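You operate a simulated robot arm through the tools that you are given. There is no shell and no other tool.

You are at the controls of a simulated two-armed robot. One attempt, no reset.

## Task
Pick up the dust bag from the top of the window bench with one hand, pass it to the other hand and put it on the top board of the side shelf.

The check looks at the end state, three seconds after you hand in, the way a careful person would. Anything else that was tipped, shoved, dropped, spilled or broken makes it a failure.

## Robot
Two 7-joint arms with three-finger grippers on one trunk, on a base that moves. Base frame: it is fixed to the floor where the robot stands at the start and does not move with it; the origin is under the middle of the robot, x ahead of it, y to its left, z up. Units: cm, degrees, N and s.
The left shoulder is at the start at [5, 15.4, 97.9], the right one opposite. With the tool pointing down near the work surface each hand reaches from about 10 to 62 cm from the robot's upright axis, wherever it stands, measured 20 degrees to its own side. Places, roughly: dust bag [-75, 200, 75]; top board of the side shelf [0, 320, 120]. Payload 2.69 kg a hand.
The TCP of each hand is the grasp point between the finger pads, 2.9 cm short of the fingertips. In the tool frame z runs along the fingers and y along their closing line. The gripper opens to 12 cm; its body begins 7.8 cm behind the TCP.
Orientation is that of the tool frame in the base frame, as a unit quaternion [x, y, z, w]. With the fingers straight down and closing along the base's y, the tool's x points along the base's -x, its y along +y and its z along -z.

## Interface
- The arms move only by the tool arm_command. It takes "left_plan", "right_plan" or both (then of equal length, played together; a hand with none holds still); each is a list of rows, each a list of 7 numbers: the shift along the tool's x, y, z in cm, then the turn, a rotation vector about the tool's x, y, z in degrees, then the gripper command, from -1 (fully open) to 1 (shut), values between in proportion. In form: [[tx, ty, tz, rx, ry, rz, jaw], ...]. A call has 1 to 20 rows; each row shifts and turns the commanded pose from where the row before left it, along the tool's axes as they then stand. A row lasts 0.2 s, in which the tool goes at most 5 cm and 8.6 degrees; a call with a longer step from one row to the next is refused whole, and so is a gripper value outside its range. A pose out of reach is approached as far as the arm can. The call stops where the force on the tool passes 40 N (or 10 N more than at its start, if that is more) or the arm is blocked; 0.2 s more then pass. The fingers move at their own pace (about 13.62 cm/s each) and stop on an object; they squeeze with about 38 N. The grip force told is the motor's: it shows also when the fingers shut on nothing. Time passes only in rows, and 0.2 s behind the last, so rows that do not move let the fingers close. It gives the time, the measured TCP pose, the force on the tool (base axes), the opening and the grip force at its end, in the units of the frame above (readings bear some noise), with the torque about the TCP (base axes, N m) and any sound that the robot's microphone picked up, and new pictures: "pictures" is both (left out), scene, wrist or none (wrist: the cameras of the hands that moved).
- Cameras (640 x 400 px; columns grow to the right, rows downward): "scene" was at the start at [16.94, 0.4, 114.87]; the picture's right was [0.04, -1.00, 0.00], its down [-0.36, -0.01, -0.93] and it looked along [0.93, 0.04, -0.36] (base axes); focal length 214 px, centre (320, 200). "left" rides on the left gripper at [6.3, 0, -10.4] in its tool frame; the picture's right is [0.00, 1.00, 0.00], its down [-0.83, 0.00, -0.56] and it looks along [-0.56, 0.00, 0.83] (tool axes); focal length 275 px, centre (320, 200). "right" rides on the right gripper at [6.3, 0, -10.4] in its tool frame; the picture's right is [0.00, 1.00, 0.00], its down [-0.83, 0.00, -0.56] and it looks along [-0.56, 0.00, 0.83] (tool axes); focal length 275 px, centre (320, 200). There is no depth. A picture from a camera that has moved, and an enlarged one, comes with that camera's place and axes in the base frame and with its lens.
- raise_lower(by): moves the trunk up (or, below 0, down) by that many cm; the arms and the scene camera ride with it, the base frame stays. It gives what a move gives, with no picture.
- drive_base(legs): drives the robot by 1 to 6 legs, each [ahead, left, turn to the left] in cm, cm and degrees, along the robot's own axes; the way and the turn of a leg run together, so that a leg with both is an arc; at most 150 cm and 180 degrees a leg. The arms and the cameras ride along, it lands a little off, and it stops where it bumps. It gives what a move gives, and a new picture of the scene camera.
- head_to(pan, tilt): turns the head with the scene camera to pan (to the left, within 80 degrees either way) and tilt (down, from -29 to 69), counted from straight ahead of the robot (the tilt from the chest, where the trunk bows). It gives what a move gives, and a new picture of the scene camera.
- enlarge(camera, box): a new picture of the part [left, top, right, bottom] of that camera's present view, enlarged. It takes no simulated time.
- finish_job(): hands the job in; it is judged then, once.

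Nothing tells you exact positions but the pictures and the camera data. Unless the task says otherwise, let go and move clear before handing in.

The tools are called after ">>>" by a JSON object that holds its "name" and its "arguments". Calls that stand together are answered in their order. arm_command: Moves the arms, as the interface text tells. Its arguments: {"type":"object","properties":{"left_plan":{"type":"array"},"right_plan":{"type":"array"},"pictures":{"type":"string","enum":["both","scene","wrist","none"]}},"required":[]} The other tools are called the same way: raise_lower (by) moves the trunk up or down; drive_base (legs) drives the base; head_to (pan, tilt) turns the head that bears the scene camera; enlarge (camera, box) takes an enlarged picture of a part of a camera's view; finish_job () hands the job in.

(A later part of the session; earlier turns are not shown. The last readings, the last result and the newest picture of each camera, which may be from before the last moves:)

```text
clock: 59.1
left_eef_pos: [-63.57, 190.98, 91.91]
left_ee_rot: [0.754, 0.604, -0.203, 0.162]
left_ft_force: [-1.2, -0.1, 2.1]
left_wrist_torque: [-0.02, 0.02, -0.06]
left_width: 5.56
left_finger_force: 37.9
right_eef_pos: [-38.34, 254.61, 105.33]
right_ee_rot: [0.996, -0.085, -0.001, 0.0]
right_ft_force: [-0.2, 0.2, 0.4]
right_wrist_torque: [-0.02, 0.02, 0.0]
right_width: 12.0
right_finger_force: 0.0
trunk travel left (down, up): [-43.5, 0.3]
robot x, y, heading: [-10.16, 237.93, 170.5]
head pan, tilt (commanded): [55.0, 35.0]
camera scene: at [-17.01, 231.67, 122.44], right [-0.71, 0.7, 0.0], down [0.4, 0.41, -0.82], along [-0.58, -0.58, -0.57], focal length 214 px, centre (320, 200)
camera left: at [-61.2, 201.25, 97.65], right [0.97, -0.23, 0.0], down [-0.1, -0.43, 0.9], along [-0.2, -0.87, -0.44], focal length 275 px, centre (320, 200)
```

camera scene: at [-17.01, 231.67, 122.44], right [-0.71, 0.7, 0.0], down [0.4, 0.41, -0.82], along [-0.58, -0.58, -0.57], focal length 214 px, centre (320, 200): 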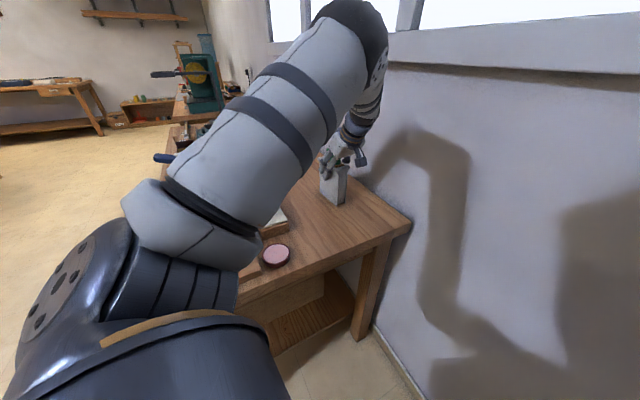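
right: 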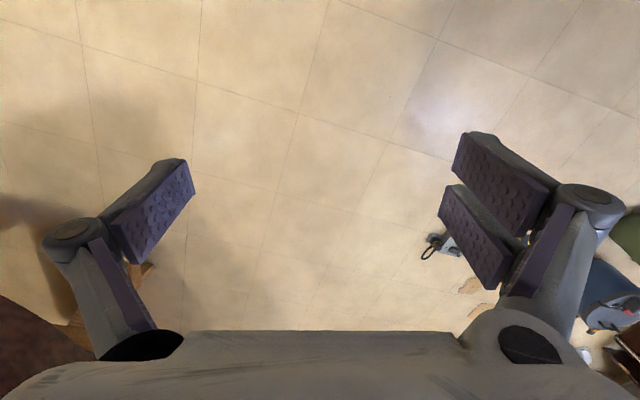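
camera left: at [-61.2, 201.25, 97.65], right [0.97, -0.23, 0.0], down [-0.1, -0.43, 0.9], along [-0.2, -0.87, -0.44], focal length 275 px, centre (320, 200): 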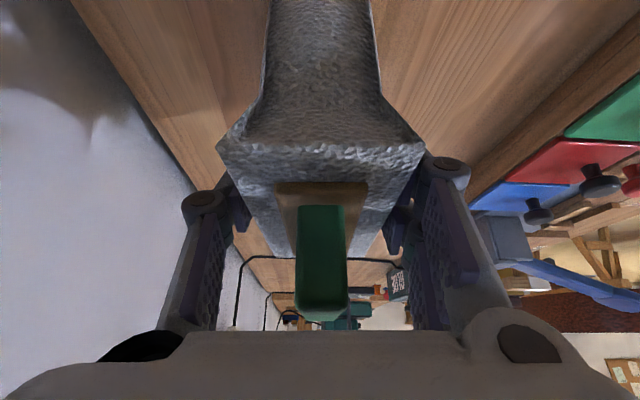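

The grip is firm (5.6 cm, 38 N). I'll lift a few centimetres straight up and check that the bag comes along.

>>> {"name": "arm_command", "arguments": {"left_plan": [[-0.25, 0, -0.43, 0, 0, 0, 1], [-0.5, 0, -0.87, 0, 0, 0, 1], [-0.5, 0, -0.87, 0, 0, 0, 1], [-0.75, 0, -1.3, 0, 0, 0, 1], [-0.75, 0, -1.3, 0, 0, 0, 1], [0, 0, 0, 0, 0, 0, 1]], "pictures": "both"}}

```text
clock: 60.5
left_eef_pos: [-63.4, 190.98, 97.56]
left_ee_rot: [0.754, 0.603, -0.203, 0.161]
left_ft_force: [-0.1, -0.4, -1.3]
left_wrist_torque: [0.01, 0.0, -0.01]
left_width: 5.54
left_finger_force: 38.3
right_eef_pos: [-38.52, 254.44, 105.38]
right_ee_rot: [0.996, -0.084, -0.001, -0.001]
right_ft_force: [-0.2, -0.5, -0.3]
right_wrist_torque: [-0.01, 0.0, 0.01]
right_width: 12.03
right_finger_force: 0.1
trunk travel left (down, up): [-43.5, 0.3]
robot x, y, heading: [-9.92, 237.73, 170.0]
head pan, tilt (commanded): [55.0, 35.0]
camera scene: at [-17.04, 231.64, 122.43], right [-0.71, 0.7, 0.0], down [0.4, 0.41, -0.82], along [-0.58, -0.58, -0.57], focal length 214 px, centre (320, 200)
camera left: at [-61.17, 201.23, 103.29], right [0.97, -0.22, 0.0], down [-0.1, -0.43, 0.9], along [-0.2, -0.87, -0.44], focal length 275 px, centre (320, 200)
```

scene: 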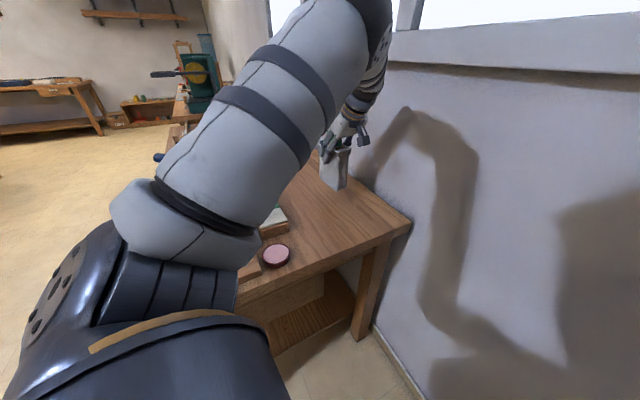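
left: 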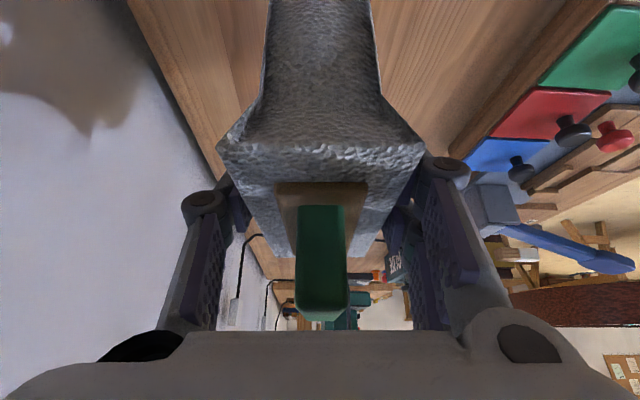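

The bag hangs straight and is light. I'll bring it back along the way I came, off the bench and away from the wall.

>>> {"name": "arm_command", "arguments": {"left_plan": [[-0.5, 0, -0.87, 0, 0, 0, 1], [-0.5, 0, -0.87, 0, 0, 0, 1], [1.5, 0.5, -1.7, 0, 0, 0, 1], [2.25, 0.93, -2.4, 0, 0, 0, 1], [2.25, 0.93, -2.4, 0, 0, 0, 1], [2.25, 0.93, -2.4, 0, 0, 0, 1], [2.25, 0.93, -2.4, 0, 0, 0, 1], [2.25, 0.93, -2.4, 0, 0, 0, 1], [2.25, 0.93, -2.4, 0, 0, 0, 1], [2.25, 0.93, -2.4, 0, 0, 0, 1], [2.25, 0.93, -2.4, 0, 0, 0, 1], [2.25, 0.93, -2.4, 0, 0, 0, 1], [2.25, 0.93, -2.4, 0, 0, 0, 1], [2.25, 0.93, -2.4, 0, 0, 0, 1], [2.25, 0.93, -2.4, 0, 0, 0, 1], [0, 0, 0, 0, 0, 0, 1]], "pictures": "both"}}

```text
clock: 63.9
left_eef_pos: [-51.27, 227.66, 110.18]
left_ee_rot: [0.756, 0.603, -0.197, 0.162]
left_ft_force: [-0.9, -0.5, -0.7]
left_wrist_torque: [0.04, 0.03, -0.01]
left_width: 5.54
left_finger_force: 38.1
left hand out of reach, approached as far as the arm can: row 10, 11, 12, 13, 14, 15
right_eef_pos: [-38.41, 254.56, 105.33]
right_ee_rot: [0.996, -0.084, -0.001, 0.0]
right_ft_force: [0.4, 0.0, 0.3]
right_wrist_torque: [0.05, 0.02, -0.01]
right_width: 12.0
right_finger_force: 0.1
trunk travel left (down, up): [-43.5, 0.3]
robot x, y, heading: [-10.07, 237.68, 170.1]
head pan, tilt (commanded): [55.0, 35.0]
camera scene: at [-17.0, 231.13, 127.49], right [-0.74, 0.67, 0.0], down [0.04, 0.05, -1.0], along [-0.67, -0.74, -0.06], focal length 214 px, centre (320, 200)
camera left: at [-49.02, 237.93, 116.03], right [0.97, -0.22, 0.01], down [-0.11, -0.44, 0.89], along [-0.19, -0.87, -0.45], focal length 275 px, centre (320, 200)
```

scene: 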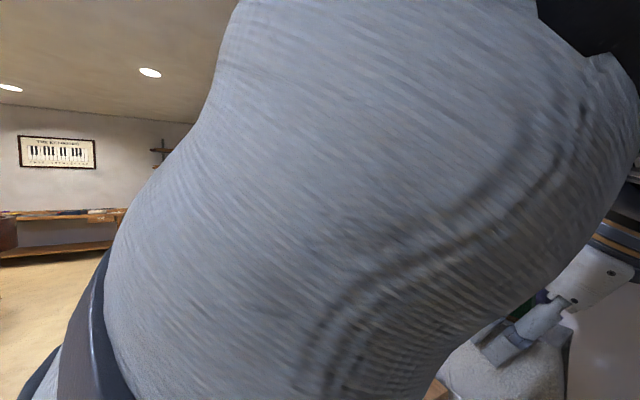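
left: 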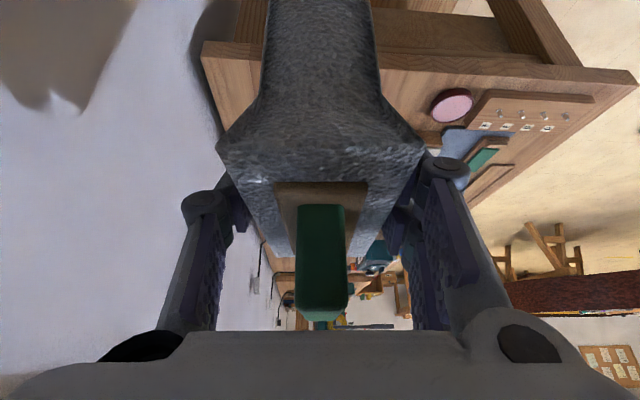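

The bag is off the bench, but my left arm has folded up against the head. I'll turn the head away from it, then back away from the wall to get room.

>>> {"name": "head_to", "arguments": {"pan": -15, "tilt": 20}}

```text
clock: 65.3
left_eef_pos: [-51.32, 227.71, 110.08]
left_ee_rot: [0.755, 0.603, -0.198, 0.166]
left_ft_force: [0.2, -0.1, -1.8]
left_wrist_torque: [0.01, 0.04, 0.01]
left_width: 5.53
left_finger_force: 37.7
right_eef_pos: [-38.41, 254.55, 105.3]
right_ee_rot: [0.996, -0.085, -0.001, 0.0]
right_ft_force: [-0.4, -1.0, -0.5]
right_wrist_torque: [0.01, 0.01, 0.01]
right_width: 11.99
right_finger_force: 0.2
trunk travel left (down, up): [-43.5, 0.3]
robot x, y, heading: [-10.08, 237.83, 170.2]
head pan, tilt (commanded): [-15.0, 20.0]
camera scene: at [-19.02, 233.79, 127.39], right [-0.45, 0.89, 0.0], down [0.06, 0.03, -1.0], along [-0.89, -0.45, -0.07], focal length 214 px, centre (320, 200)
```

scene: 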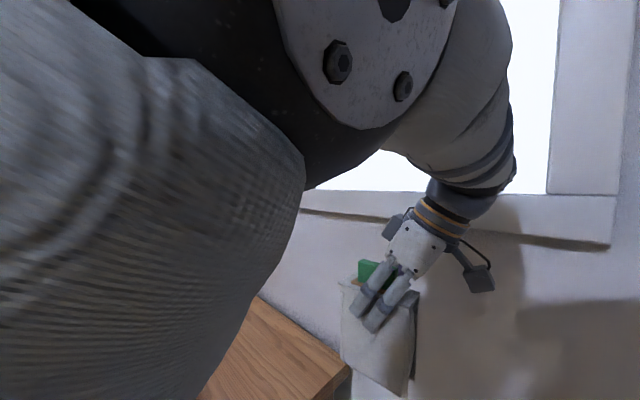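

The elbow sits in front of the head and holds it. First I'll back the base away from the wall so the arm can be stretched out again safely.

>>> {"name": "drive_base", "arguments": {"legs": [[-45, 0, 0]]}}

```text
clock: 68.0
left_eef_pos: [-8.2, 220.36, 110.07]
left_ee_rot: [0.757, 0.601, -0.198, 0.165]
left_ft_force: [0.5, 0.2, -1.6]
left_wrist_torque: [0.04, 0.02, 0.01]
left_width: 5.54
left_finger_force: 38.2
right_eef_pos: [4.86, 247.27, 105.33]
right_ee_rot: [0.996, -0.087, 0.0, 0.0]
right_ft_force: [-0.3, -0.7, 0.3]
right_wrist_torque: [-0.06, 0.01, 0.03]
right_width: 12.01
right_finger_force: 0.0
trunk travel left (down, up): [-43.5, 0.3]
robot x, y, heading: [33.39, 230.52, 170.2]
head pan, tilt (commanded): [-15.0, 20.0]
camera scene: at [24.06, 226.61, 127.42], right [-0.42, 0.91, 0.0], down [0.06, 0.03, -1.0], along [-0.91, -0.42, -0.07], focal length 214 px, centre (320, 200)
```

scene: 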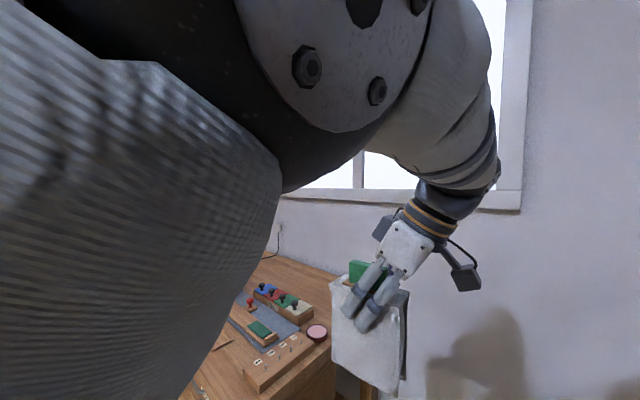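

There is room now. I'll stretch the left hand forward again, away from my body, to free the head.

>>> {"name": "arm_command", "arguments": {"left_plan": [[0, -2.5, 0, 0, 0, 0, 1], [0, -2.5, 0, 0, 0, 0, 1], [0, -2.5, 0, 0, 0, 0, 1], [0, -2.5, 0, 0, 0, 0, 1], [0, 0, 0, 0, 0, 0, 1]], "pictures": "scene"}}

```text
clock: 69.2
left_eef_pos: [-17.71, 222.69, 109.92]
left_ee_rot: [0.756, 0.601, -0.2, 0.164]
left_ft_force: [-0.2, 0.4, -2.3]
left_wrist_torque: [0.04, 0.03, 0.0]
left_width: 5.55
left_finger_force: 38.1
right_eef_pos: [4.9, 247.26, 105.39]
right_ee_rot: [0.996, -0.086, -0.001, 0.0]
right_ft_force: [0.1, 0.5, 0.0]
right_wrist_torque: [0.03, 0.02, 0.01]
right_width: 12.03
right_finger_force: 0.1
trunk travel left (down, up): [-43.5, 0.3]
robot x, y, heading: [33.24, 230.45, 169.9]
head pan, tilt (commanded): [-15.0, 20.0]
camera scene: at [23.98, 234.36, 124.84], right [0.42, 0.91, 0.0], down [0.31, -0.14, -0.94], along [-0.85, 0.4, -0.34], focal length 214 px, centre (320, 200)
```

scene: 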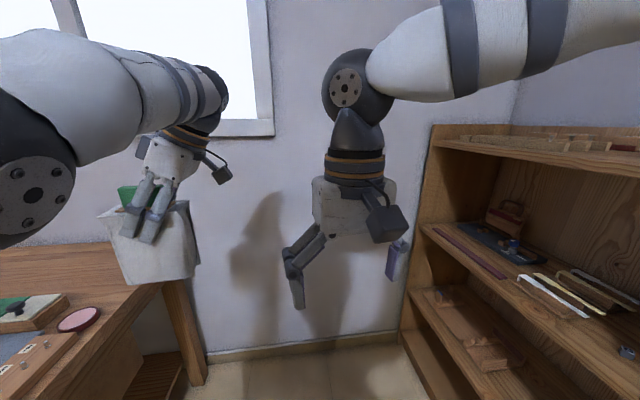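

The head is free again and the bag is held well. From here I'll look right at the bookcase's top board to find a free spot.

>>> {"name": "head_to", "arguments": {"pan": -75, "tilt": 5}}

```text
clock: 70.5
left_eef_pos: [-17.87, 222.86, 109.9]
left_ee_rot: [0.757, 0.6, -0.199, 0.164]
left_ft_force: [1.0, 0.4, -1.7]
left_wrist_torque: [0.0, 0.01, -0.02]
left_width: 5.54
left_finger_force: 38.9
right_eef_pos: [4.86, 247.23, 105.23]
right_ee_rot: [0.996, -0.086, -0.001, 0.0]
right_ft_force: [0.0, -1.2, -0.2]
right_wrist_torque: [0.0, 0.0, -0.02]
right_width: 12.02
right_finger_force: 0.0
trunk travel left (down, up): [-43.5, 0.3]
robot x, y, heading: [32.98, 230.34, 170.0]
head pan, tilt (commanded): [-75.0, 5.0]
camera scene: at [31.53, 239.58, 127.26], right [1.0, 0.09, 0.0], down [0.01, -0.09, -1.0], along [-0.09, 0.99, -0.09], focal length 214 px, centre (320, 200)
```

scene: 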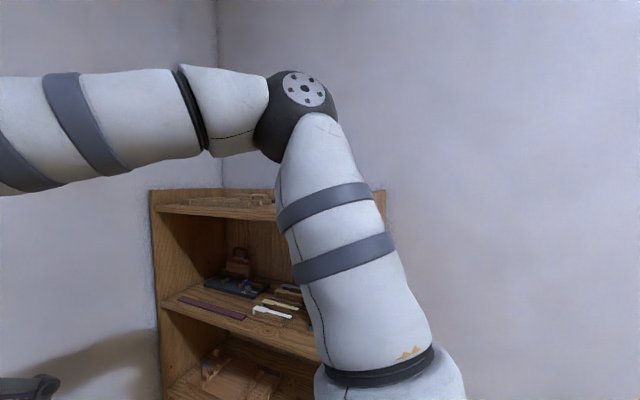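

The right arm hides most of the board for now; its free spot can be found later. Next I'll turn the held bag about the vertical (it stays upright) to bring the left arm into a natural posture for the handover.

>>> {"name": "arm_command", "arguments": {"left_plan": [[0, 0, 0, 4, 0, 6.9, 1], [0, 0, 0, 4, 0, 6.9, 1], [0, 0, 0, 4, 0, 6.9, 1], [0, 0, 0, 4, 0, 6.9, 1], [0, 0, 0, 4, 0, 6.9, 1], [0, 0, 0, 4, 0, 6.9, 1], [0, 0, 0, 4, 0, 6.9, 1], [0, 0, 0, 4, 0, 6.9, 1], [0, 0, 0, 4, 0, 6.9, 1], [0, 0, 0, 4, 0, 6.9, 1], [0, 0, 0, 4, 0, 6.9, 1], [0, 0, 0, 0, 0, 0, 1]], "pictures": "none"}}

>>> {"name": "head_to", "arguments": {"pan": 0, "tilt": 25}}

```text
clock: 73.1
left_eef_pos: [-17.77, 222.73, 109.93]
left_ee_rot: [0.963, -0.09, -0.253, -0.025]
left_ft_force: [0.1, 0.2, -1.3]
left_wrist_torque: [-0.02, 0.02, 0.05]
left_width: 5.54
left_finger_force: 37.8
right_eef_pos: [4.85, 247.13, 105.44]
right_ee_rot: [0.996, -0.086, -0.001, 0.0]
right_ft_force: [-0.4, 0.7, 0.4]
right_wrist_torque: [-0.02, -0.04, 0.0]
right_width: 11.98
right_finger_force: 0.0
trunk travel left (down, up): [-43.5, 0.3]
robot x, y, heading: [32.73, 230.25, 169.9]
head pan, tilt (commanded): [-75.0, 5.0]
```

```text
clock: 74.6
left_eef_pos: [-17.71, 222.66, 110.02]
left_ee_rot: [0.963, -0.09, -0.254, -0.025]
left_ft_force: [-0.3, 0.5, -1.9]
left_wrist_torque: [0.01, -0.01, 0.03]
left_width: 5.55
left_finger_force: 38.4
right_eef_pos: [4.91, 247.27, 105.39]
right_ee_rot: [0.996, -0.086, -0.001, 0.0]
right_ft_force: [0.5, -0.6, -0.4]
right_wrist_torque: [0.0, -0.03, 0.02]
right_width: 12.02
right_finger_force: 0.0
trunk travel left (down, up): [-43.5, 0.3]
robot x, y, heading: [32.88, 230.47, 169.9]
head pan, tilt (commanded): [0.0, 25.0]
camera scene: at [23.28, 232.03, 124.02], right [0.17, 0.98, 0.0], down [0.42, -0.07, -0.91], along [-0.89, 0.16, -0.42], focal length 214 px, centre (320, 200)
```

scene: 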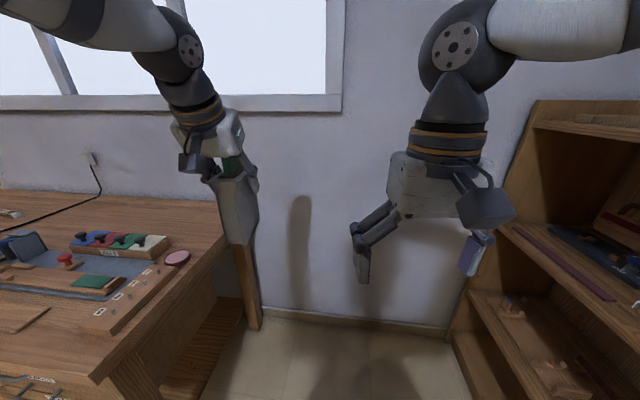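

The bag is upright in the left hand. I'll back up a little more for room, then swing the right hand out to the side and move the left hand towards the middle.

>>> {"name": "drive_base", "arguments": {"legs": [[-25, 0, 0]]}}

>>> {"name": "arm_command", "arguments": {"left_plan": [[0, 0, 0, 0, 0, 0, 1], [0, 0, 0, 0, 0, 0, 1], [0, 0, 0, 0, 0, 0, 1], [0, 0, 0, 0, 0, 0, 1], [1.74, -2.2, -0.98, 0, 0, 0, 1], [1.74, -2.2, -0.98, 0, 0, 0, 1], [1.74, -2.2, -0.98, 0, 0, 0, 1], [1.74, -2.2, -0.98, 0, 0, 0, 1], [1.74, -2.2, -0.98, 0, 0, 0, 1], [0, 0, 0, 0, 0, 0, 1]], "right_plan": [[-1.5, -3.8, 0, 0, 0, 0, -0.7], [-1.5, -3.8, 0, 0, 0, 0, -0.7], [-1.5, -3.8, 0, 0, 0, 0, -0.7], [-1.5, -3.8, 0, 0, 0, 0, -0.7], [0, -1, 0, 0, 0, 0, -0.7], [0, 0, 0, 0, 0, 0, -0.7], [0, 0, 0, 0, 0, 0, -0.7], [0, 0, 0, 0, 0, 0, -0.7], [0, 0, 0, 0, 0, 0, -0.7], [0, 0, 0, 0, 0, 0, -0.7]], "pictures": "scene"}}

```text
clock: 76.4
left_eef_pos: [6.93, 218.41, 109.94]
left_ee_rot: [0.963, -0.091, -0.253, -0.025]
left_ft_force: [1.0, -0.4, -1.4]
left_wrist_torque: [0.0, 0.02, 0.02]
left_width: 5.53
left_finger_force: 38.1
right_eef_pos: [29.65, 242.74, 105.35]
right_ee_rot: [0.996, -0.089, 0.0, 0.0]
right_ft_force: [-0.2, 0.1, 0.8]
right_wrist_torque: [-0.01, 0.0, 0.03]
right_width: 11.98
right_finger_force: 0.1
trunk travel left (down, up): [-43.5, 0.3]
robot x, y, heading: [57.8, 225.58, 169.9]
head pan, tilt (commanded): [0.0, 25.0]
camera scene: at [48.08, 227.67, 124.01], right [0.18, 0.98, 0.0], down [0.42, -0.07, -0.91], along [-0.89, 0.16, -0.42], focal length 214 px, centre (320, 200)
```

scene: 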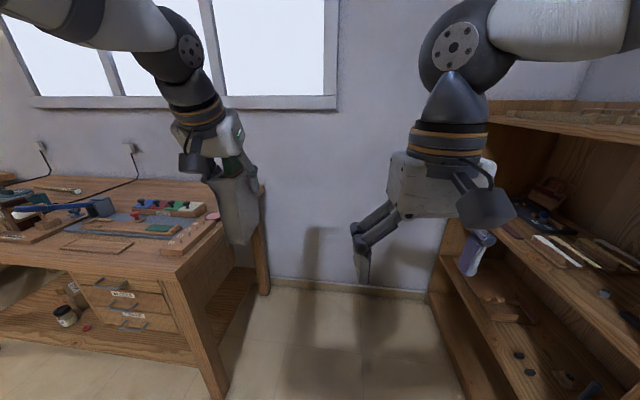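

```text
clock: 78.6
left_eef_pos: [18.9, 227.63, 109.79]
left_ee_rot: [0.963, -0.091, -0.252, -0.026]
left_ft_force: [-0.6, 0.0, -0.5]
left_wrist_torque: [0.01, -0.05, 0.01]
left_width: 5.54
left_finger_force: 37.7
right_eef_pos: [26.65, 259.83, 105.43]
right_ee_rot: [0.996, -0.088, 0.0, 0.0]
right_ft_force: [-0.2, 0.9, 0.9]
right_wrist_torque: [0.0, 0.02, 0.0]
right_width: 10.22
right_finger_force: 0.0
trunk travel left (down, up): [-43.5, 0.3]
robot x, y, heading: [57.67, 225.83, 170.0]
head pan, tilt (commanded): [0.0, 25.0]
camera scene: at [48.01, 227.67, 124.01], right [0.18, 0.98, 0.0], down [0.42, -0.07, -0.91], along [-0.89, 0.16, -0.42], focal length 214 px, centre (320, 200)
```

scene: 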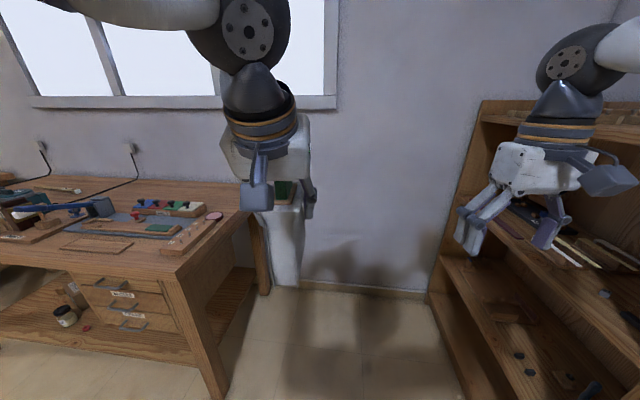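

The hands are well apart with the bag in front of me. Now I'll turn the left hand so it leans left, and turn the right hand so it points left and down towards the bag with fingers closing front-to-back.

>>> {"name": "arm_command", "arguments": {"left_plan": [[0, 0, 0, 4, 0, 6.9, 1], [0, 0, 0, 4, 0, 6.9, 1], [0, 0, 0, 4, 0, 6.9, 1], [0, 0, 0, 4, 0, 6.9, 1], [0, 0, 0, 4, 0, 6.9, 1], [0, 0, 0, 4, 0, 6.9, 1], [0, 0, 0, 4, 0, 6.9, 1], [0, 0, 0, 4, 0, 6.9, 1], [0, 0, 0, 4, 0, 6.9, 1], [0, 0, 0, 4, 0, 6.9, 1], [0, 0, 0, 4, 0, 6.9, 1], [0, 0, 0, 0, 0, 0, 1], [0, 0, 0, 0, 0, 0, 1], [0, 0, 0, 0, 0, 0, 1], [0, 0, 0, 0, 0, 0, 1], [0, 0, 0, 0, 0, 0, 1], [0, 0, 0, 0, 0, 0, 1]], "right_plan": [[0, 0, 0, 0, 0, -8.2, -0.7], [0, 0, 0, 0, 0, -8.2, -0.7], [0, 0, 0, 0, 0, -8.2, -0.7], [0, 0, 0, 0, 0, -8.2, -0.7], [0, 0, 0, 0, 0, -8.2, -0.7], [0, 0, 0, 0, 0, -8.2, -0.7], [0, 0, 0, 0, 0, -8.2, -0.7], [0, 0, 0, 0, 0, -8.2, -0.7], [0, 0, 0, 0, 0, -8.2, -0.7], [0, 0, 0, 0, 0, -8.2, -0.7], [0, 0, 0, 0, 0, -8.0, -0.7], [0, 0, 0, 0, -8.3, 0, -0.7], [0, 0, 0, 0, -8.3, 0, -0.7], [0, 0, 0, 0, -8.3, 0, -0.7], [0, 0, 0, 0, -8.3, 0, -0.7], [0, 0, 0, 0, -8.3, 0, -0.7], [0, 0, 0, 0, -8.3, 0, -0.7]], "pictures": "both"}}

```text
clock: 82.2
left_eef_pos: [18.89, 227.47, 109.99]
left_ee_rot: [-0.631, 0.731, 0.166, 0.201]
left_ft_force: [0.1, -0.4, -1.6]
left_wrist_torque: [0.0, 0.0, 0.01]
left_width: 5.51
left_finger_force: 38.1
right_eef_pos: [26.7, 260.12, 105.44]
right_ee_rot: [0.696, 0.582, -0.324, 0.27]
right_ft_force: [0.1, -0.2, -0.9]
right_wrist_torque: [-0.02, -0.02, 0.0]
right_width: 10.2
right_finger_force: 0.1
trunk travel left (down, up): [-43.5, 0.3]
robot x, y, heading: [57.44, 226.08, 170.2]
head pan, tilt (commanded): [0.0, 25.0]
camera scene: at [48.03, 227.72, 124.01], right [0.18, 0.98, 0.0], down [0.42, -0.07, -0.91], along [-0.89, 0.16, -0.42], focal length 214 px, centre (320, 200)
camera right: at [28.67, 271.93, 107.32], right [0.98, -0.17, 0.0], down [-0.01, -0.11, 0.99], along [-0.17, -0.98, -0.11], focal length 275 px, centre (320, 200)
camera left: at [17.1, 216.81, 115.63], right [-0.99, 0.15, -0.01], down [0.06, 0.43, 0.9], along [0.14, 0.89, -0.44], focal length 275 px, centre (320, 200)
```

scene: 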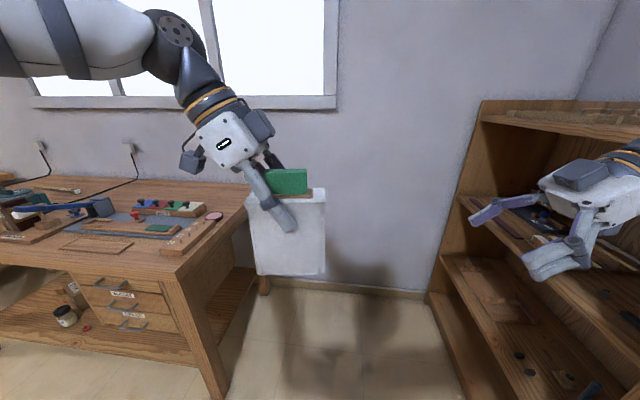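
right: 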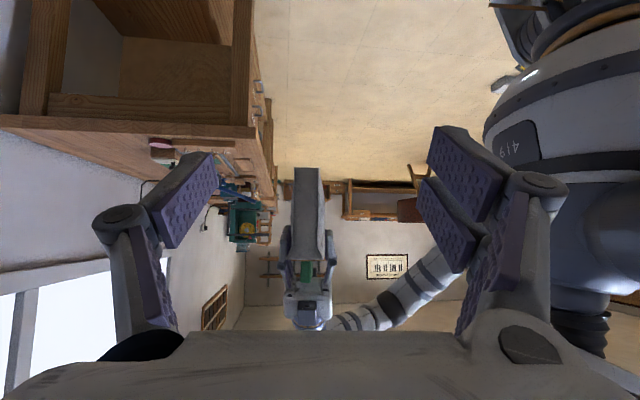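
left: 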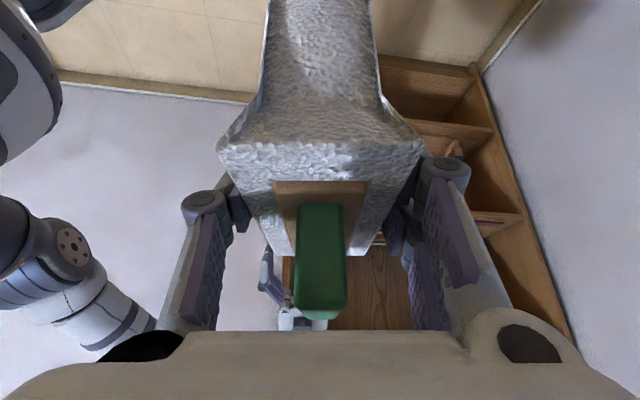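

The two hands now face each other across the bag, as planned. I'll enlarge the right wrist view to measure the bag's lower edge and A's fingers before moving in.

>>> {"name": "enlarge", "arguments": {"camera": "right", "box": [250, 150, 370, 340]}}

>>> {"name": "enlarge", "arguments": {"camera": "scene", "box": [200, 100, 360, 290]}}

```text
2.11 times, centred on (310, 245) of right
camera zoom: at [28.67, 271.93, 107.32], right [0.98, -0.17, 0.0], down [-0.01, -0.11, 0.99], along [-0.17, -0.98, -0.11], focal length 580 px, centre (341, 105)
```

zoom: 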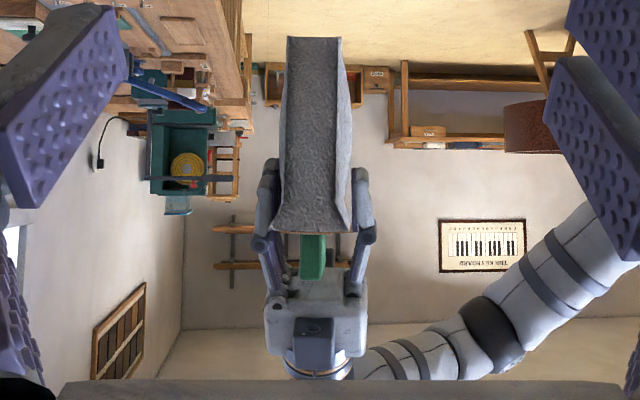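

```text
2.11 times, centred on (280, 195) of scene
camera zoom: at [48.03, 227.72, 124.01], right [0.18, 0.98, 0.0], down [0.42, -0.07, -0.91], along [-0.89, 0.16, -0.42], focal length 452 px, centre (404, 210)
```

zoom: 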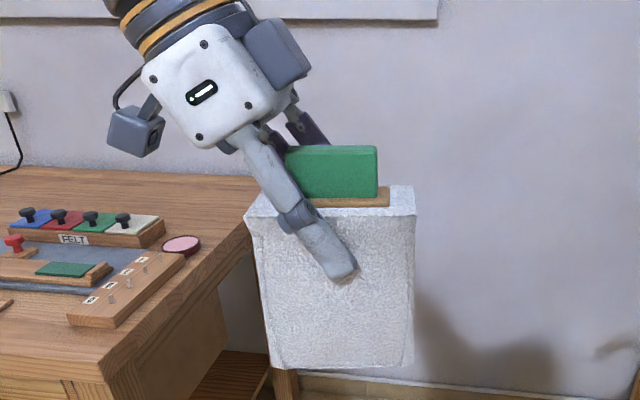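

Bag measured in the left hand: bottom about 11.8 cm below the left TCP, 5.4 cm thick at the top. I'll bring the right hand to a stand-off 12 cm from its grasp on the lower right part of the bag, clear of the left fingers.

>>> {"name": "arm_command", "arguments": {"right_plan": [[-3.02, -0.32, 2.05, 0, 0, 0, -0.7], [-3.02, -0.32, 2.05, 0, 0, 0, -0.7], [-3.02, -0.32, 2.05, 0, 0, 0, -0.7], [-3.02, -0.32, 2.05, 0, 0, 0, -0.7], [-3.02, -0.32, 2.05, 0, 0, 0, -0.7], [-3.0, -0.32, 2.05, 0, 0, 0, -0.7], [0, 0, 0, -1.5, 0, -1.3, -0.7], [0, 0, 0, 0, 0, 0, -0.7]], "pictures": "both"}}

```text
clock: 84.0
left_eef_pos: [18.81, 227.46, 109.89]
left_ee_rot: [-0.631, 0.731, 0.166, 0.201]
left_ft_force: [-0.6, 0.0, -0.9]
left_wrist_torque: [0.02, -0.01, -0.01]
left_width: 5.53
left_finger_force: 38.2
right_eef_pos: [21.02, 239.42, 111.31]
right_ee_rot: [0.684, 0.595, -0.318, 0.276]
right_ft_force: [0.2, 1.2, 0.4]
right_wrist_torque: [0.0, 0.02, 0.0]
right_width: 10.22
right_finger_force: 0.1
trunk travel left (down, up): [-43.5, 0.3]
robot x, y, heading: [57.66, 225.82, 170.0]
head pan, tilt (commanded): [0.0, 25.0]
camera scene: at [48.04, 227.66, 124.02], right [0.18, 0.98, 0.0], down [0.42, -0.07, -0.91], along [-0.89, 0.16, -0.42], focal length 214 px, centre (320, 200)
camera right: at [22.78, 251.45, 113.17], right [0.99, -0.14, 0.0], down [-0.01, -0.11, 0.99], along [-0.14, -0.98, -0.11], focal length 275 px, centre (320, 200)
```

scene: 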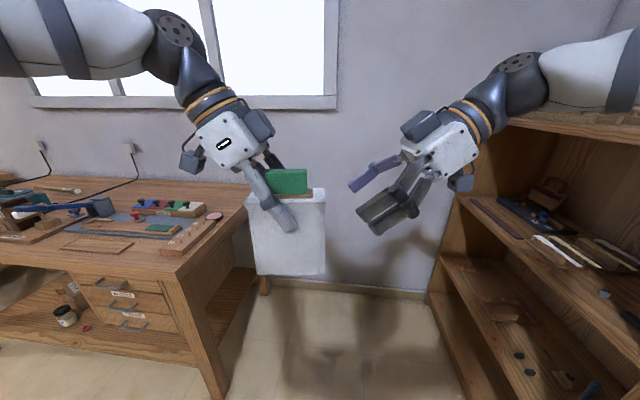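
right: 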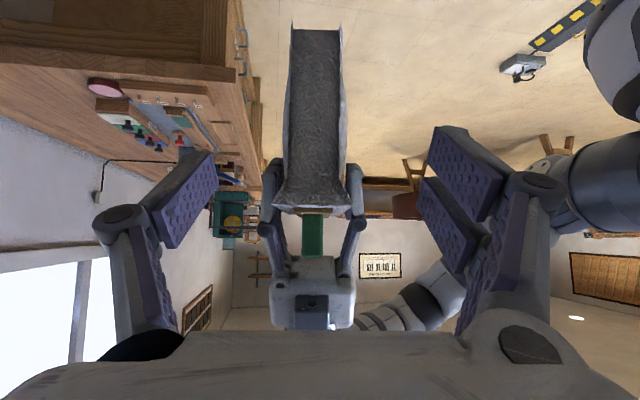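

Everything lines up; the bag is centred between the right fingers. I'll move in two thirds of the way and look again.

>>> {"name": "arm_command", "arguments": {"right_plan": [[0.06, -0.08, 2, 0, 0, 0, -0.7], [0.06, -0.08, 2, 0, 0, 0, -0.7], [0.06, -0.08, 2, 0, 0, 0, -0.7], [0.06, -0.06, 2, 0, 0, 0, -0.7], [0, 0, 0, 0, 0, 0, -0.7]], "pictures": "both"}}

```text
clock: 85.2
left_eef_pos: [18.87, 227.41, 110.01]
left_ee_rot: [-0.631, 0.73, 0.166, 0.201]
left_ft_force: [-0.1, -0.4, -2.2]
left_wrist_torque: [-0.03, 0.0, -0.03]
left_width: 5.55
left_finger_force: 38.3
right_eef_pos: [19.85, 233.64, 105.83]
right_ee_rot: [0.685, 0.594, -0.319, 0.275]
right_ft_force: [0.8, 0.7, 0.3]
right_wrist_torque: [0.02, -0.01, -0.02]
right_width: 10.18
right_finger_force: 0.0
trunk travel left (down, up): [-43.5, 0.3]
robot x, y, heading: [57.69, 226.27, 170.0]
head pan, tilt (commanded): [0.0, 25.0]
camera scene: at [48.05, 227.69, 124.02], right [0.18, 0.98, 0.0], down [0.42, -0.07, -0.91], along [-0.89, 0.16, -0.42], focal length 214 px, centre (320, 200)
camera right: at [21.52, 245.59, 107.68], right [0.99, -0.14, -0.01], down [-0.01, -0.11, 0.99], along [-0.14, -0.98, -0.11], focal length 275 px, centre (320, 200)
```

scene: 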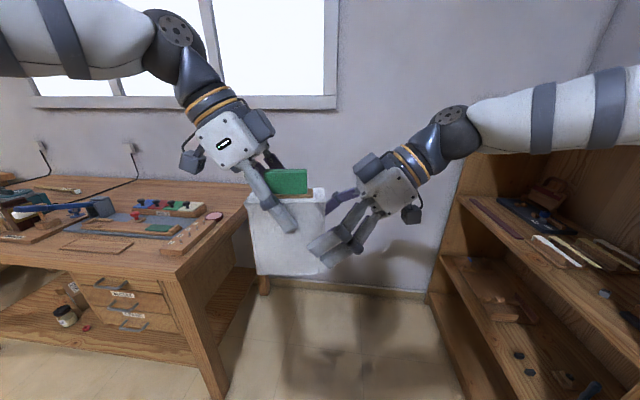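
right: 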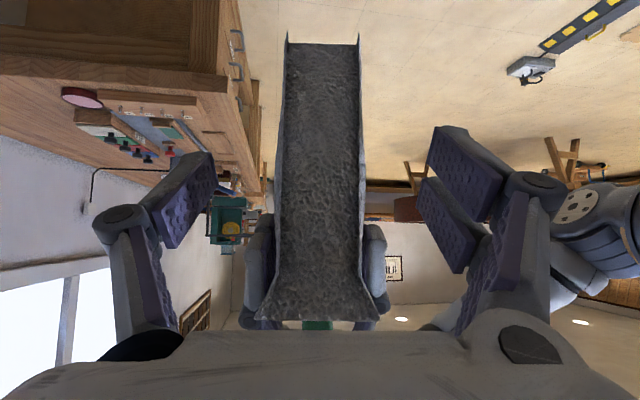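

Centred and clear of the left fingers. I'll go the last 3.8 cm and check before closing.

>>> {"name": "arm_command", "arguments": {"right_plan": [[0, 0, 1.25, 0, 0, 0, -0.7], [0, 0, 1.25, 0, 0, 0, -0.7], [-0.1, 0.05, 1.25, 0, 0, 0, -0.7], [0, 0, 0, 0, 0, 0, -0.7]], "pictures": "both"}}

>>> {"name": "enlarge", "arguments": {"camera": "scene", "box": [200, 100, 420, 290]}}

```text
clock: 86.2
left_eef_pos: [19.0, 227.5, 110.03]
left_ee_rot: [-0.631, 0.731, 0.165, 0.201]
left_ft_force: [0.0, 0.1, -1.6]
left_wrist_torque: [0.0, -0.01, -0.03]
left_width: 5.52
left_finger_force: 38.1
right_eef_pos: [19.45, 230.72, 103.41]
right_ee_rot: [0.685, 0.594, -0.318, 0.276]
right_ft_force: [-0.2, 0.7, -0.1]
right_wrist_torque: [0.0, -0.01, -0.01]
right_width: 10.21
right_finger_force: 0.1
trunk travel left (down, up): [-43.5, 0.3]
robot x, y, heading: [57.92, 226.11, 170.0]
head pan, tilt (commanded): [0.0, 25.0]
camera scene: at [48.05, 227.69, 124.02], right [0.18, 0.98, 0.0], down [0.42, -0.07, -0.91], along [-0.89, 0.16, -0.42], focal length 214 px, centre (320, 200)
camera right: at [21.14, 242.76, 105.41], right [0.99, -0.14, -0.01], down [-0.01, -0.11, 0.99], along [-0.14, -0.98, -0.11], focal length 275 px, centre (320, 200)
```

scene: 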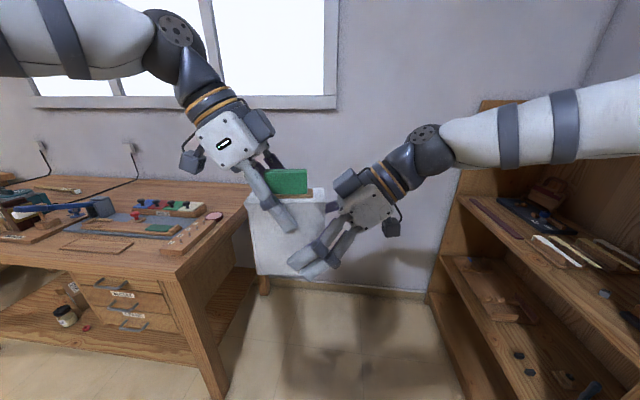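
right: 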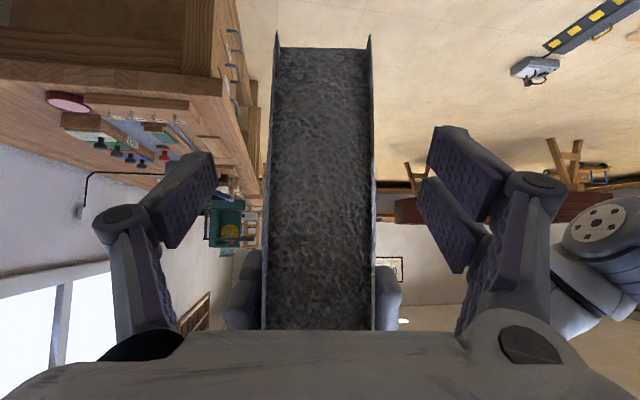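

```text
2.11 times, centred on (310, 195) of scene
camera zoom: at [48.05, 227.69, 124.02], right [0.18, 0.98, 0.0], down [0.42, -0.07, -0.91], along [-0.89, 0.16, -0.42], focal length 452 px, centre (341, 210)
```

zoom: 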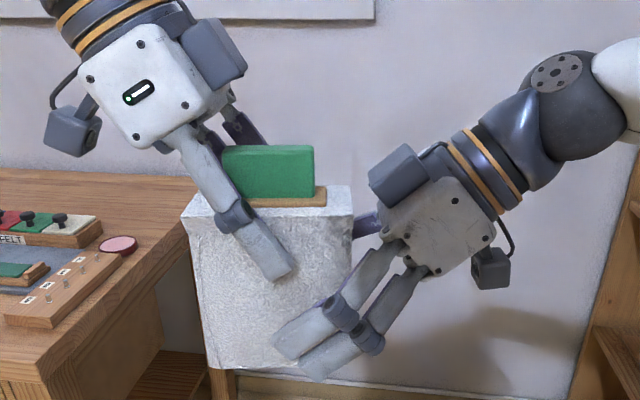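

The right fingers are on the lower right part of the bag, clear of the left fingers. I'll close the right hand now, keeping the left closed.

>>> {"name": "arm_command", "arguments": {"right_plan": [[0, 0, 0, 0, 0, 0, 0.0], [0, 0, 0, 0, 0, 0, 0.4], [0, 0, 0, 0, 0, 0, 1], [0, 0, 0, 0, 0, 0, 1], [0, 0, 0, 0, 0, 0, 1]], "pictures": "both"}}

>>> {"name": "enlarge", "arguments": {"camera": "scene", "box": [200, 100, 420, 290]}}

```text
clock: 87.4
left_eef_pos: [18.9, 227.45, 110.0]
left_ee_rot: [-0.631, 0.731, 0.167, 0.2]
left_ft_force: [0.1, 0.6, -1.7]
left_wrist_torque: [-0.08, 0.45, 0.33]
left_width: 5.53
left_finger_force: 38.5
right_eef_pos: [19.49, 230.74, 103.58]
right_ee_rot: [0.685, 0.594, -0.319, 0.276]
right_ft_force: [-0.3, -0.5, 0.0]
right_wrist_torque: [0.02, -0.45, -0.27]
right_width: 5.55
right_finger_force: 37.6
trunk travel left (down, up): [-43.5, 0.3]
robot x, y, heading: [57.89, 226.02, 169.8]
head pan, tilt (commanded): [0.0, 25.0]
camera scene: at [48.04, 227.68, 124.01], right [0.18, 0.98, 0.0], down [0.42, -0.07, -0.91], along [-0.89, 0.16, -0.42], focal length 214 px, centre (320, 200)
camera right: at [21.13, 242.78, 105.42], right [0.99, -0.14, 0.0], down [-0.01, -0.11, 0.99], along [-0.14, -0.98, -0.11], focal length 275 px, centre (320, 200)
```

scene: 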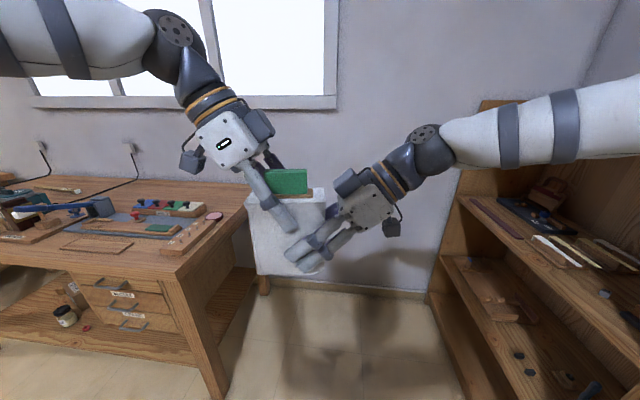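
right: 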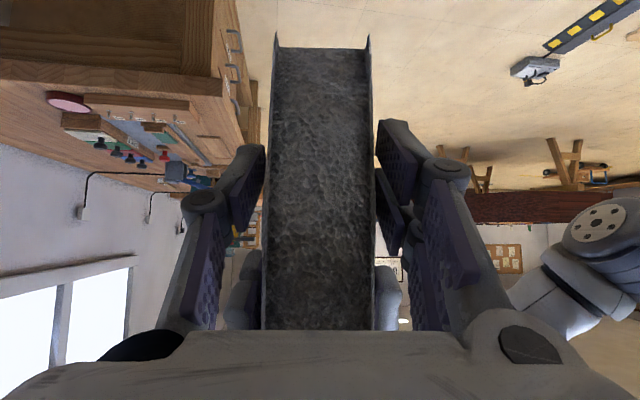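

```text
2.11 times, centred on (310, 195) of scene
camera zoom: at [48.04, 227.68, 124.01], right [0.18, 0.98, 0.0], down [0.42, -0.07, -0.91], along [-0.89, 0.16, -0.42], focal length 452 px, centre (341, 210)
```

zoom: 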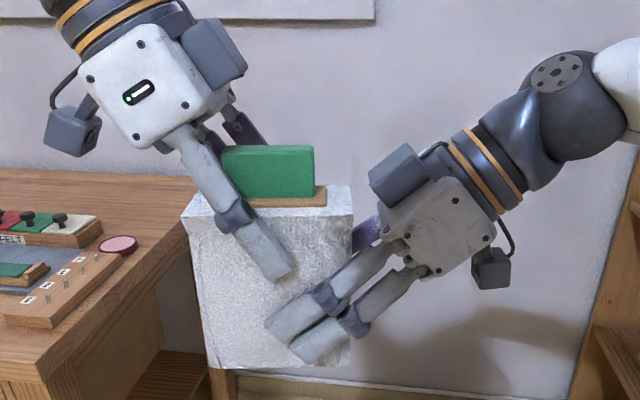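

Both hands hold the bag firmly. Now I'll open the left hand and draw it back along its own axis, up and to the left.

>>> {"name": "arm_command", "arguments": {"left_plan": [[0, 0, 0, 0, 0, 0, 0.0], [0, 0, 0, 0, 0, 0, -0.3], [0, 0, 0, 0, 0, 0, -0.5], [0, 0, 0, 0, 0, 0, -0.5]], "right_plan": [[0, 0, 0, 0, 0, 0, 1], [0, 0, 0, 0, 0, 0, 1], [0, 0, 0, 0, 0, 0, 1], [0, 0, 0, 0, 0, 0, 1]], "pictures": "scene"}}

```text
clock: 88.4
left_eef_pos: [18.97, 227.44, 110.01]
left_ee_rot: [-0.631, 0.73, 0.166, 0.201]
left_ft_force: [0.9, -0.7, 0.5]
left_wrist_torque: [0.01, 0.03, -0.03]
left_width: 9.0
left_finger_force: 0.1
right_eef_pos: [19.47, 230.72, 103.43]
right_ee_rot: [0.685, 0.595, -0.318, 0.275]
right_ft_force: [0.8, -0.1, -0.6]
right_wrist_torque: [0.04, -0.02, 0.03]
right_width: 5.54
right_finger_force: 38.0
trunk travel left (down, up): [-43.5, 0.3]
robot x, y, heading: [57.82, 225.94, 169.7]
head pan, tilt (commanded): [0.0, 25.0]
camera scene: at [48.04, 227.68, 124.01], right [0.18, 0.98, 0.0], down [0.42, -0.07, -0.91], along [-0.89, 0.16, -0.42], focal length 214 px, centre (320, 200)
```

scene: 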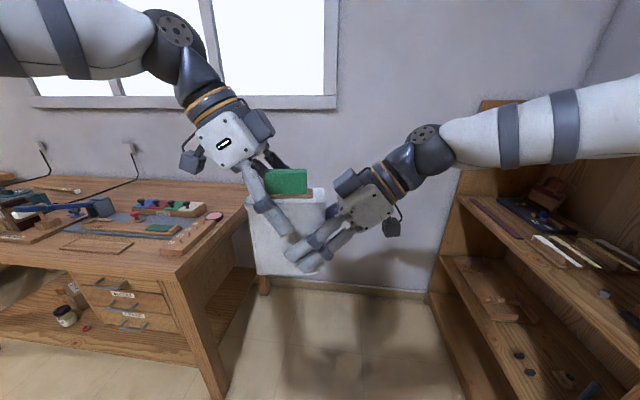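

The right hand holds the bag alone now. I'll pull the left hand away.

>>> {"name": "arm_command", "arguments": {"left_plan": [[0, 0, -1.5, 0, 0, 0, -0.5], [0, 0, -2.5, 0, 0, 0, -0.5], [0, 0, -3, 0, 0, 0, -0.5], [0, 0, -3, 0, 0, 0, -0.5], [0, 0, -3, 0, 0, 0, -0.5], [0, 0, -3, 0, 0, 0, -0.5], [0, 0, 0, 0, 0, 0, -0.5]], "pictures": "both"}}

```text
clock: 90.0
left_eef_pos: [17.46, 219.48, 124.06]
left_ee_rot: [-0.631, 0.731, 0.166, 0.201]
left_ft_force: [0.0, 0.1, -0.6]
left_wrist_torque: [0.02, -0.01, 0.02]
left_width: 9.0
left_finger_force: 0.1
right_eef_pos: [19.53, 230.8, 103.43]
right_ee_rot: [0.686, 0.594, -0.318, 0.275]
right_ft_force: [0.9, -0.2, -0.7]
right_wrist_torque: [0.0, 0.01, 0.02]
right_width: 5.53
right_finger_force: 38.1
trunk travel left (down, up): [-43.5, 0.3]
robot x, y, heading: [57.8, 225.72, 169.8]
head pan, tilt (commanded): [0.0, 25.0]
camera scene: at [48.03, 227.68, 124.01], right [0.18, 0.98, 0.0], down [0.42, -0.07, -0.91], along [-0.89, 0.16, -0.42], focal length 214 px, centre (320, 200)
camera left: at [15.7, 208.83, 129.76], right [-0.99, 0.15, -0.01], down [0.06, 0.43, 0.9], along [0.14, 0.89, -0.44], focal length 275 px, centre (320, 200)
```

scene: 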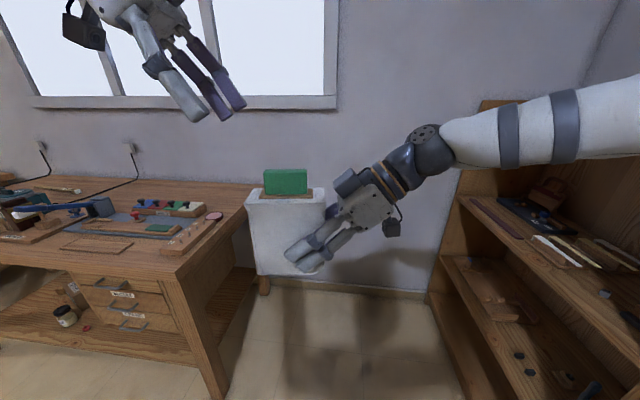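
left: 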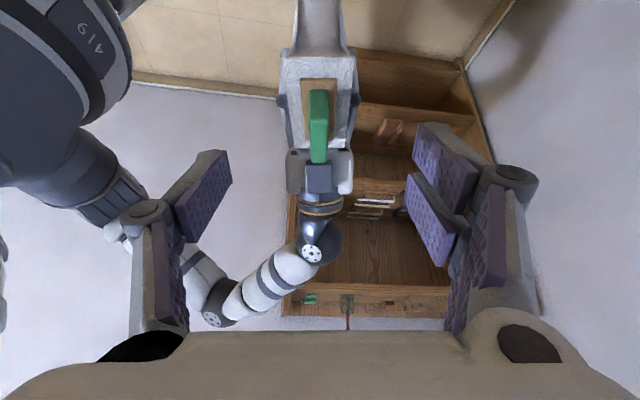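

The handover worked. The left wrist camera happens to see the bookcase's top board; I'll enlarge it to find free space.

>>> {"name": "enlarge", "arguments": {"camera": "left", "box": [260, 240, 480, 340]}}

```text
2.91 times, centred on (370, 290) of left
camera zoom: at [15.7, 208.83, 129.76], right [-0.99, 0.15, -0.01], down [0.06, 0.43, 0.9], along [0.14, 0.89, -0.44], focal length 801 px, centre (174, -62)
```

zoom: 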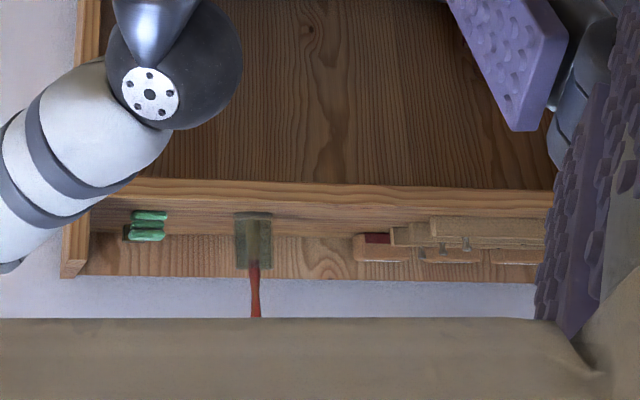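

The board has a free gap between the jar with the brush and the wooden blocks. Next I'll move the left hand up out of the way and turn both hands to point forward (the bag stays upright), then turn the robot to face the bookcase.

>>> {"name": "arm_command", "arguments": {"left_plan": [[1.47, 0, -2.77, 0, 0, 0, -0.5], [1.47, 0, -2.77, 0, 0, 0, -0.5], [1.47, 0, -2.77, 0, 0, 0, -0.5], [0, 0, 0, -4, 0, -6.9, -0.5], [0, 0, 0, -4, 0, -6.9, -0.5], [0, 0, 0, -4, 0, -6.9, -0.5], [0, 0, 0, -4, 0, -6.9, -0.5], [0, 0, 0, -4, 0, -6.9, -0.5], [0, 0, 0, -4, 0, -6.9, -0.5], [0, 0, 0, -4, 0, -6.9, -0.5], [0, 0, 0, -4, 0, -6.9, -0.5], [0, 0, 0, -4, 0, -6.9, -0.5], [0, 0, 0, -4, 0, -6.9, -0.5], [0, 0, 0, -4, 0, -6.9, -0.5], [0, 0, 0, 0, 0, 0, -0.5]], "right_plan": [[0, 0, 0, 0, 0, 0, 1], [0, 0, 0, 0, 0, 0, 1], [0, 0, 0, 0, 0, 0, 1], [0, 0, 0, 6.1, 0, 5.15, 1], [0, 0, 0, 6.1, 0, 5.15, 1], [0, 0, 0, 6.1, 0, 5.15, 1], [0, 0, 0, 6.1, 0, 5.15, 1], [0, 0, 0, 6.1, 0, 5.15, 1], [0, 0, 0, 6.1, 0, 5.15, 1], [0, 0, 0, 6.1, 0, 5.15, 1], [0, 0, 0, 6.1, 0, 5.15, 1], [0, 0, 0, 6.1, 0, 5.15, 1], [0, 0, 0, 6.1, 0, 5.15, 1], [0, 0, 0, 6.1, 0, 5.15, 1], [0, 0, 0, 0, 0, 0, 1]], "pictures": "both"}}

```text
clock: 93.2
left_eef_pos: [16.42, 214.33, 127.0]
left_ee_rot: [0.963, -0.09, -0.253, -0.025]
left_ft_force: [-0.8, 0.4, 0.5]
left_wrist_torque: [-0.02, 0.0, 0.01]
left_width: 9.02
left_finger_force: 0.1
left hand out of reach, approached as far as the arm can: row 3
right_eef_pos: [18.96, 230.22, 104.4]
right_ee_rot: [0.9, -0.015, -0.436, 0.009]
right_ft_force: [-0.4, 0.4, -1.4]
right_wrist_torque: [-0.01, -0.03, -0.01]
right_width: 5.53
right_finger_force: 38.1
right hand out of reach, approached as far as the arm can: row 10
trunk travel left (down, up): [-43.5, 0.3]
robot x, y, heading: [57.67, 225.41, 170.0]
head pan, tilt (commanded): [0.0, 25.0]
camera scene: at [48.04, 227.69, 124.01], right [0.18, 0.98, 0.0], down [0.42, -0.07, -0.91], along [-0.89, 0.16, -0.42], focal length 214 px, centre (320, 200)
camera right: at [31.07, 230.12, 105.81], right [-0.02, -1.0, 0.03], down [-0.08, 0.03, 1.0], along [-1.0, 0.02, -0.08], focal length 275 px, centre (320, 200)
camera left: at [26.8, 212.19, 132.92], right [-0.19, -0.98, 0.0], down [-0.44, 0.09, 0.89], along [-0.88, 0.17, -0.45], focal length 275 px, centre (320, 200)
```

scene: 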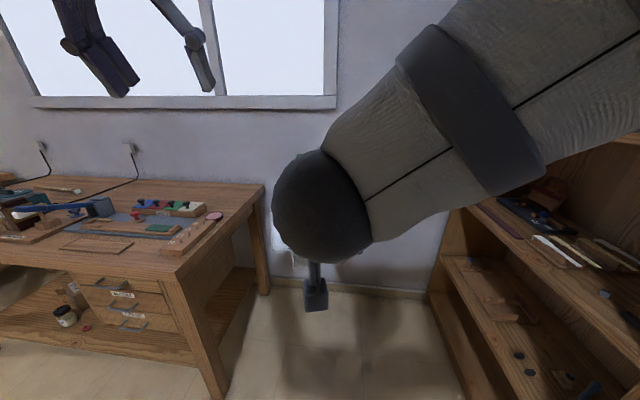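
right: 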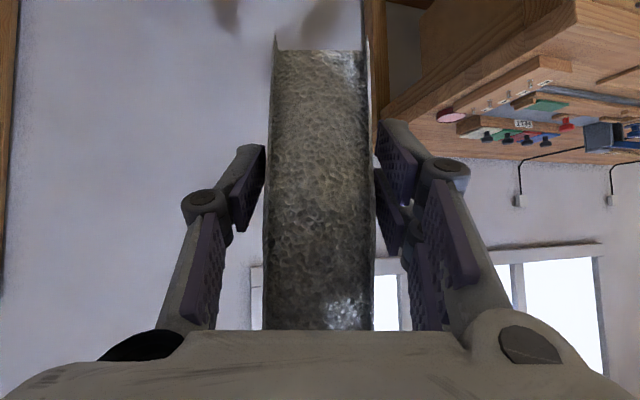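
left: 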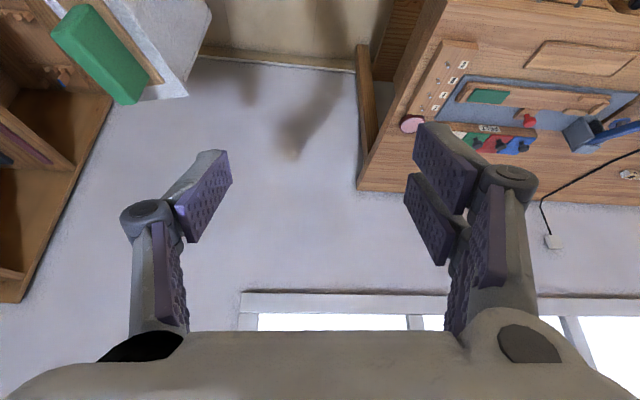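

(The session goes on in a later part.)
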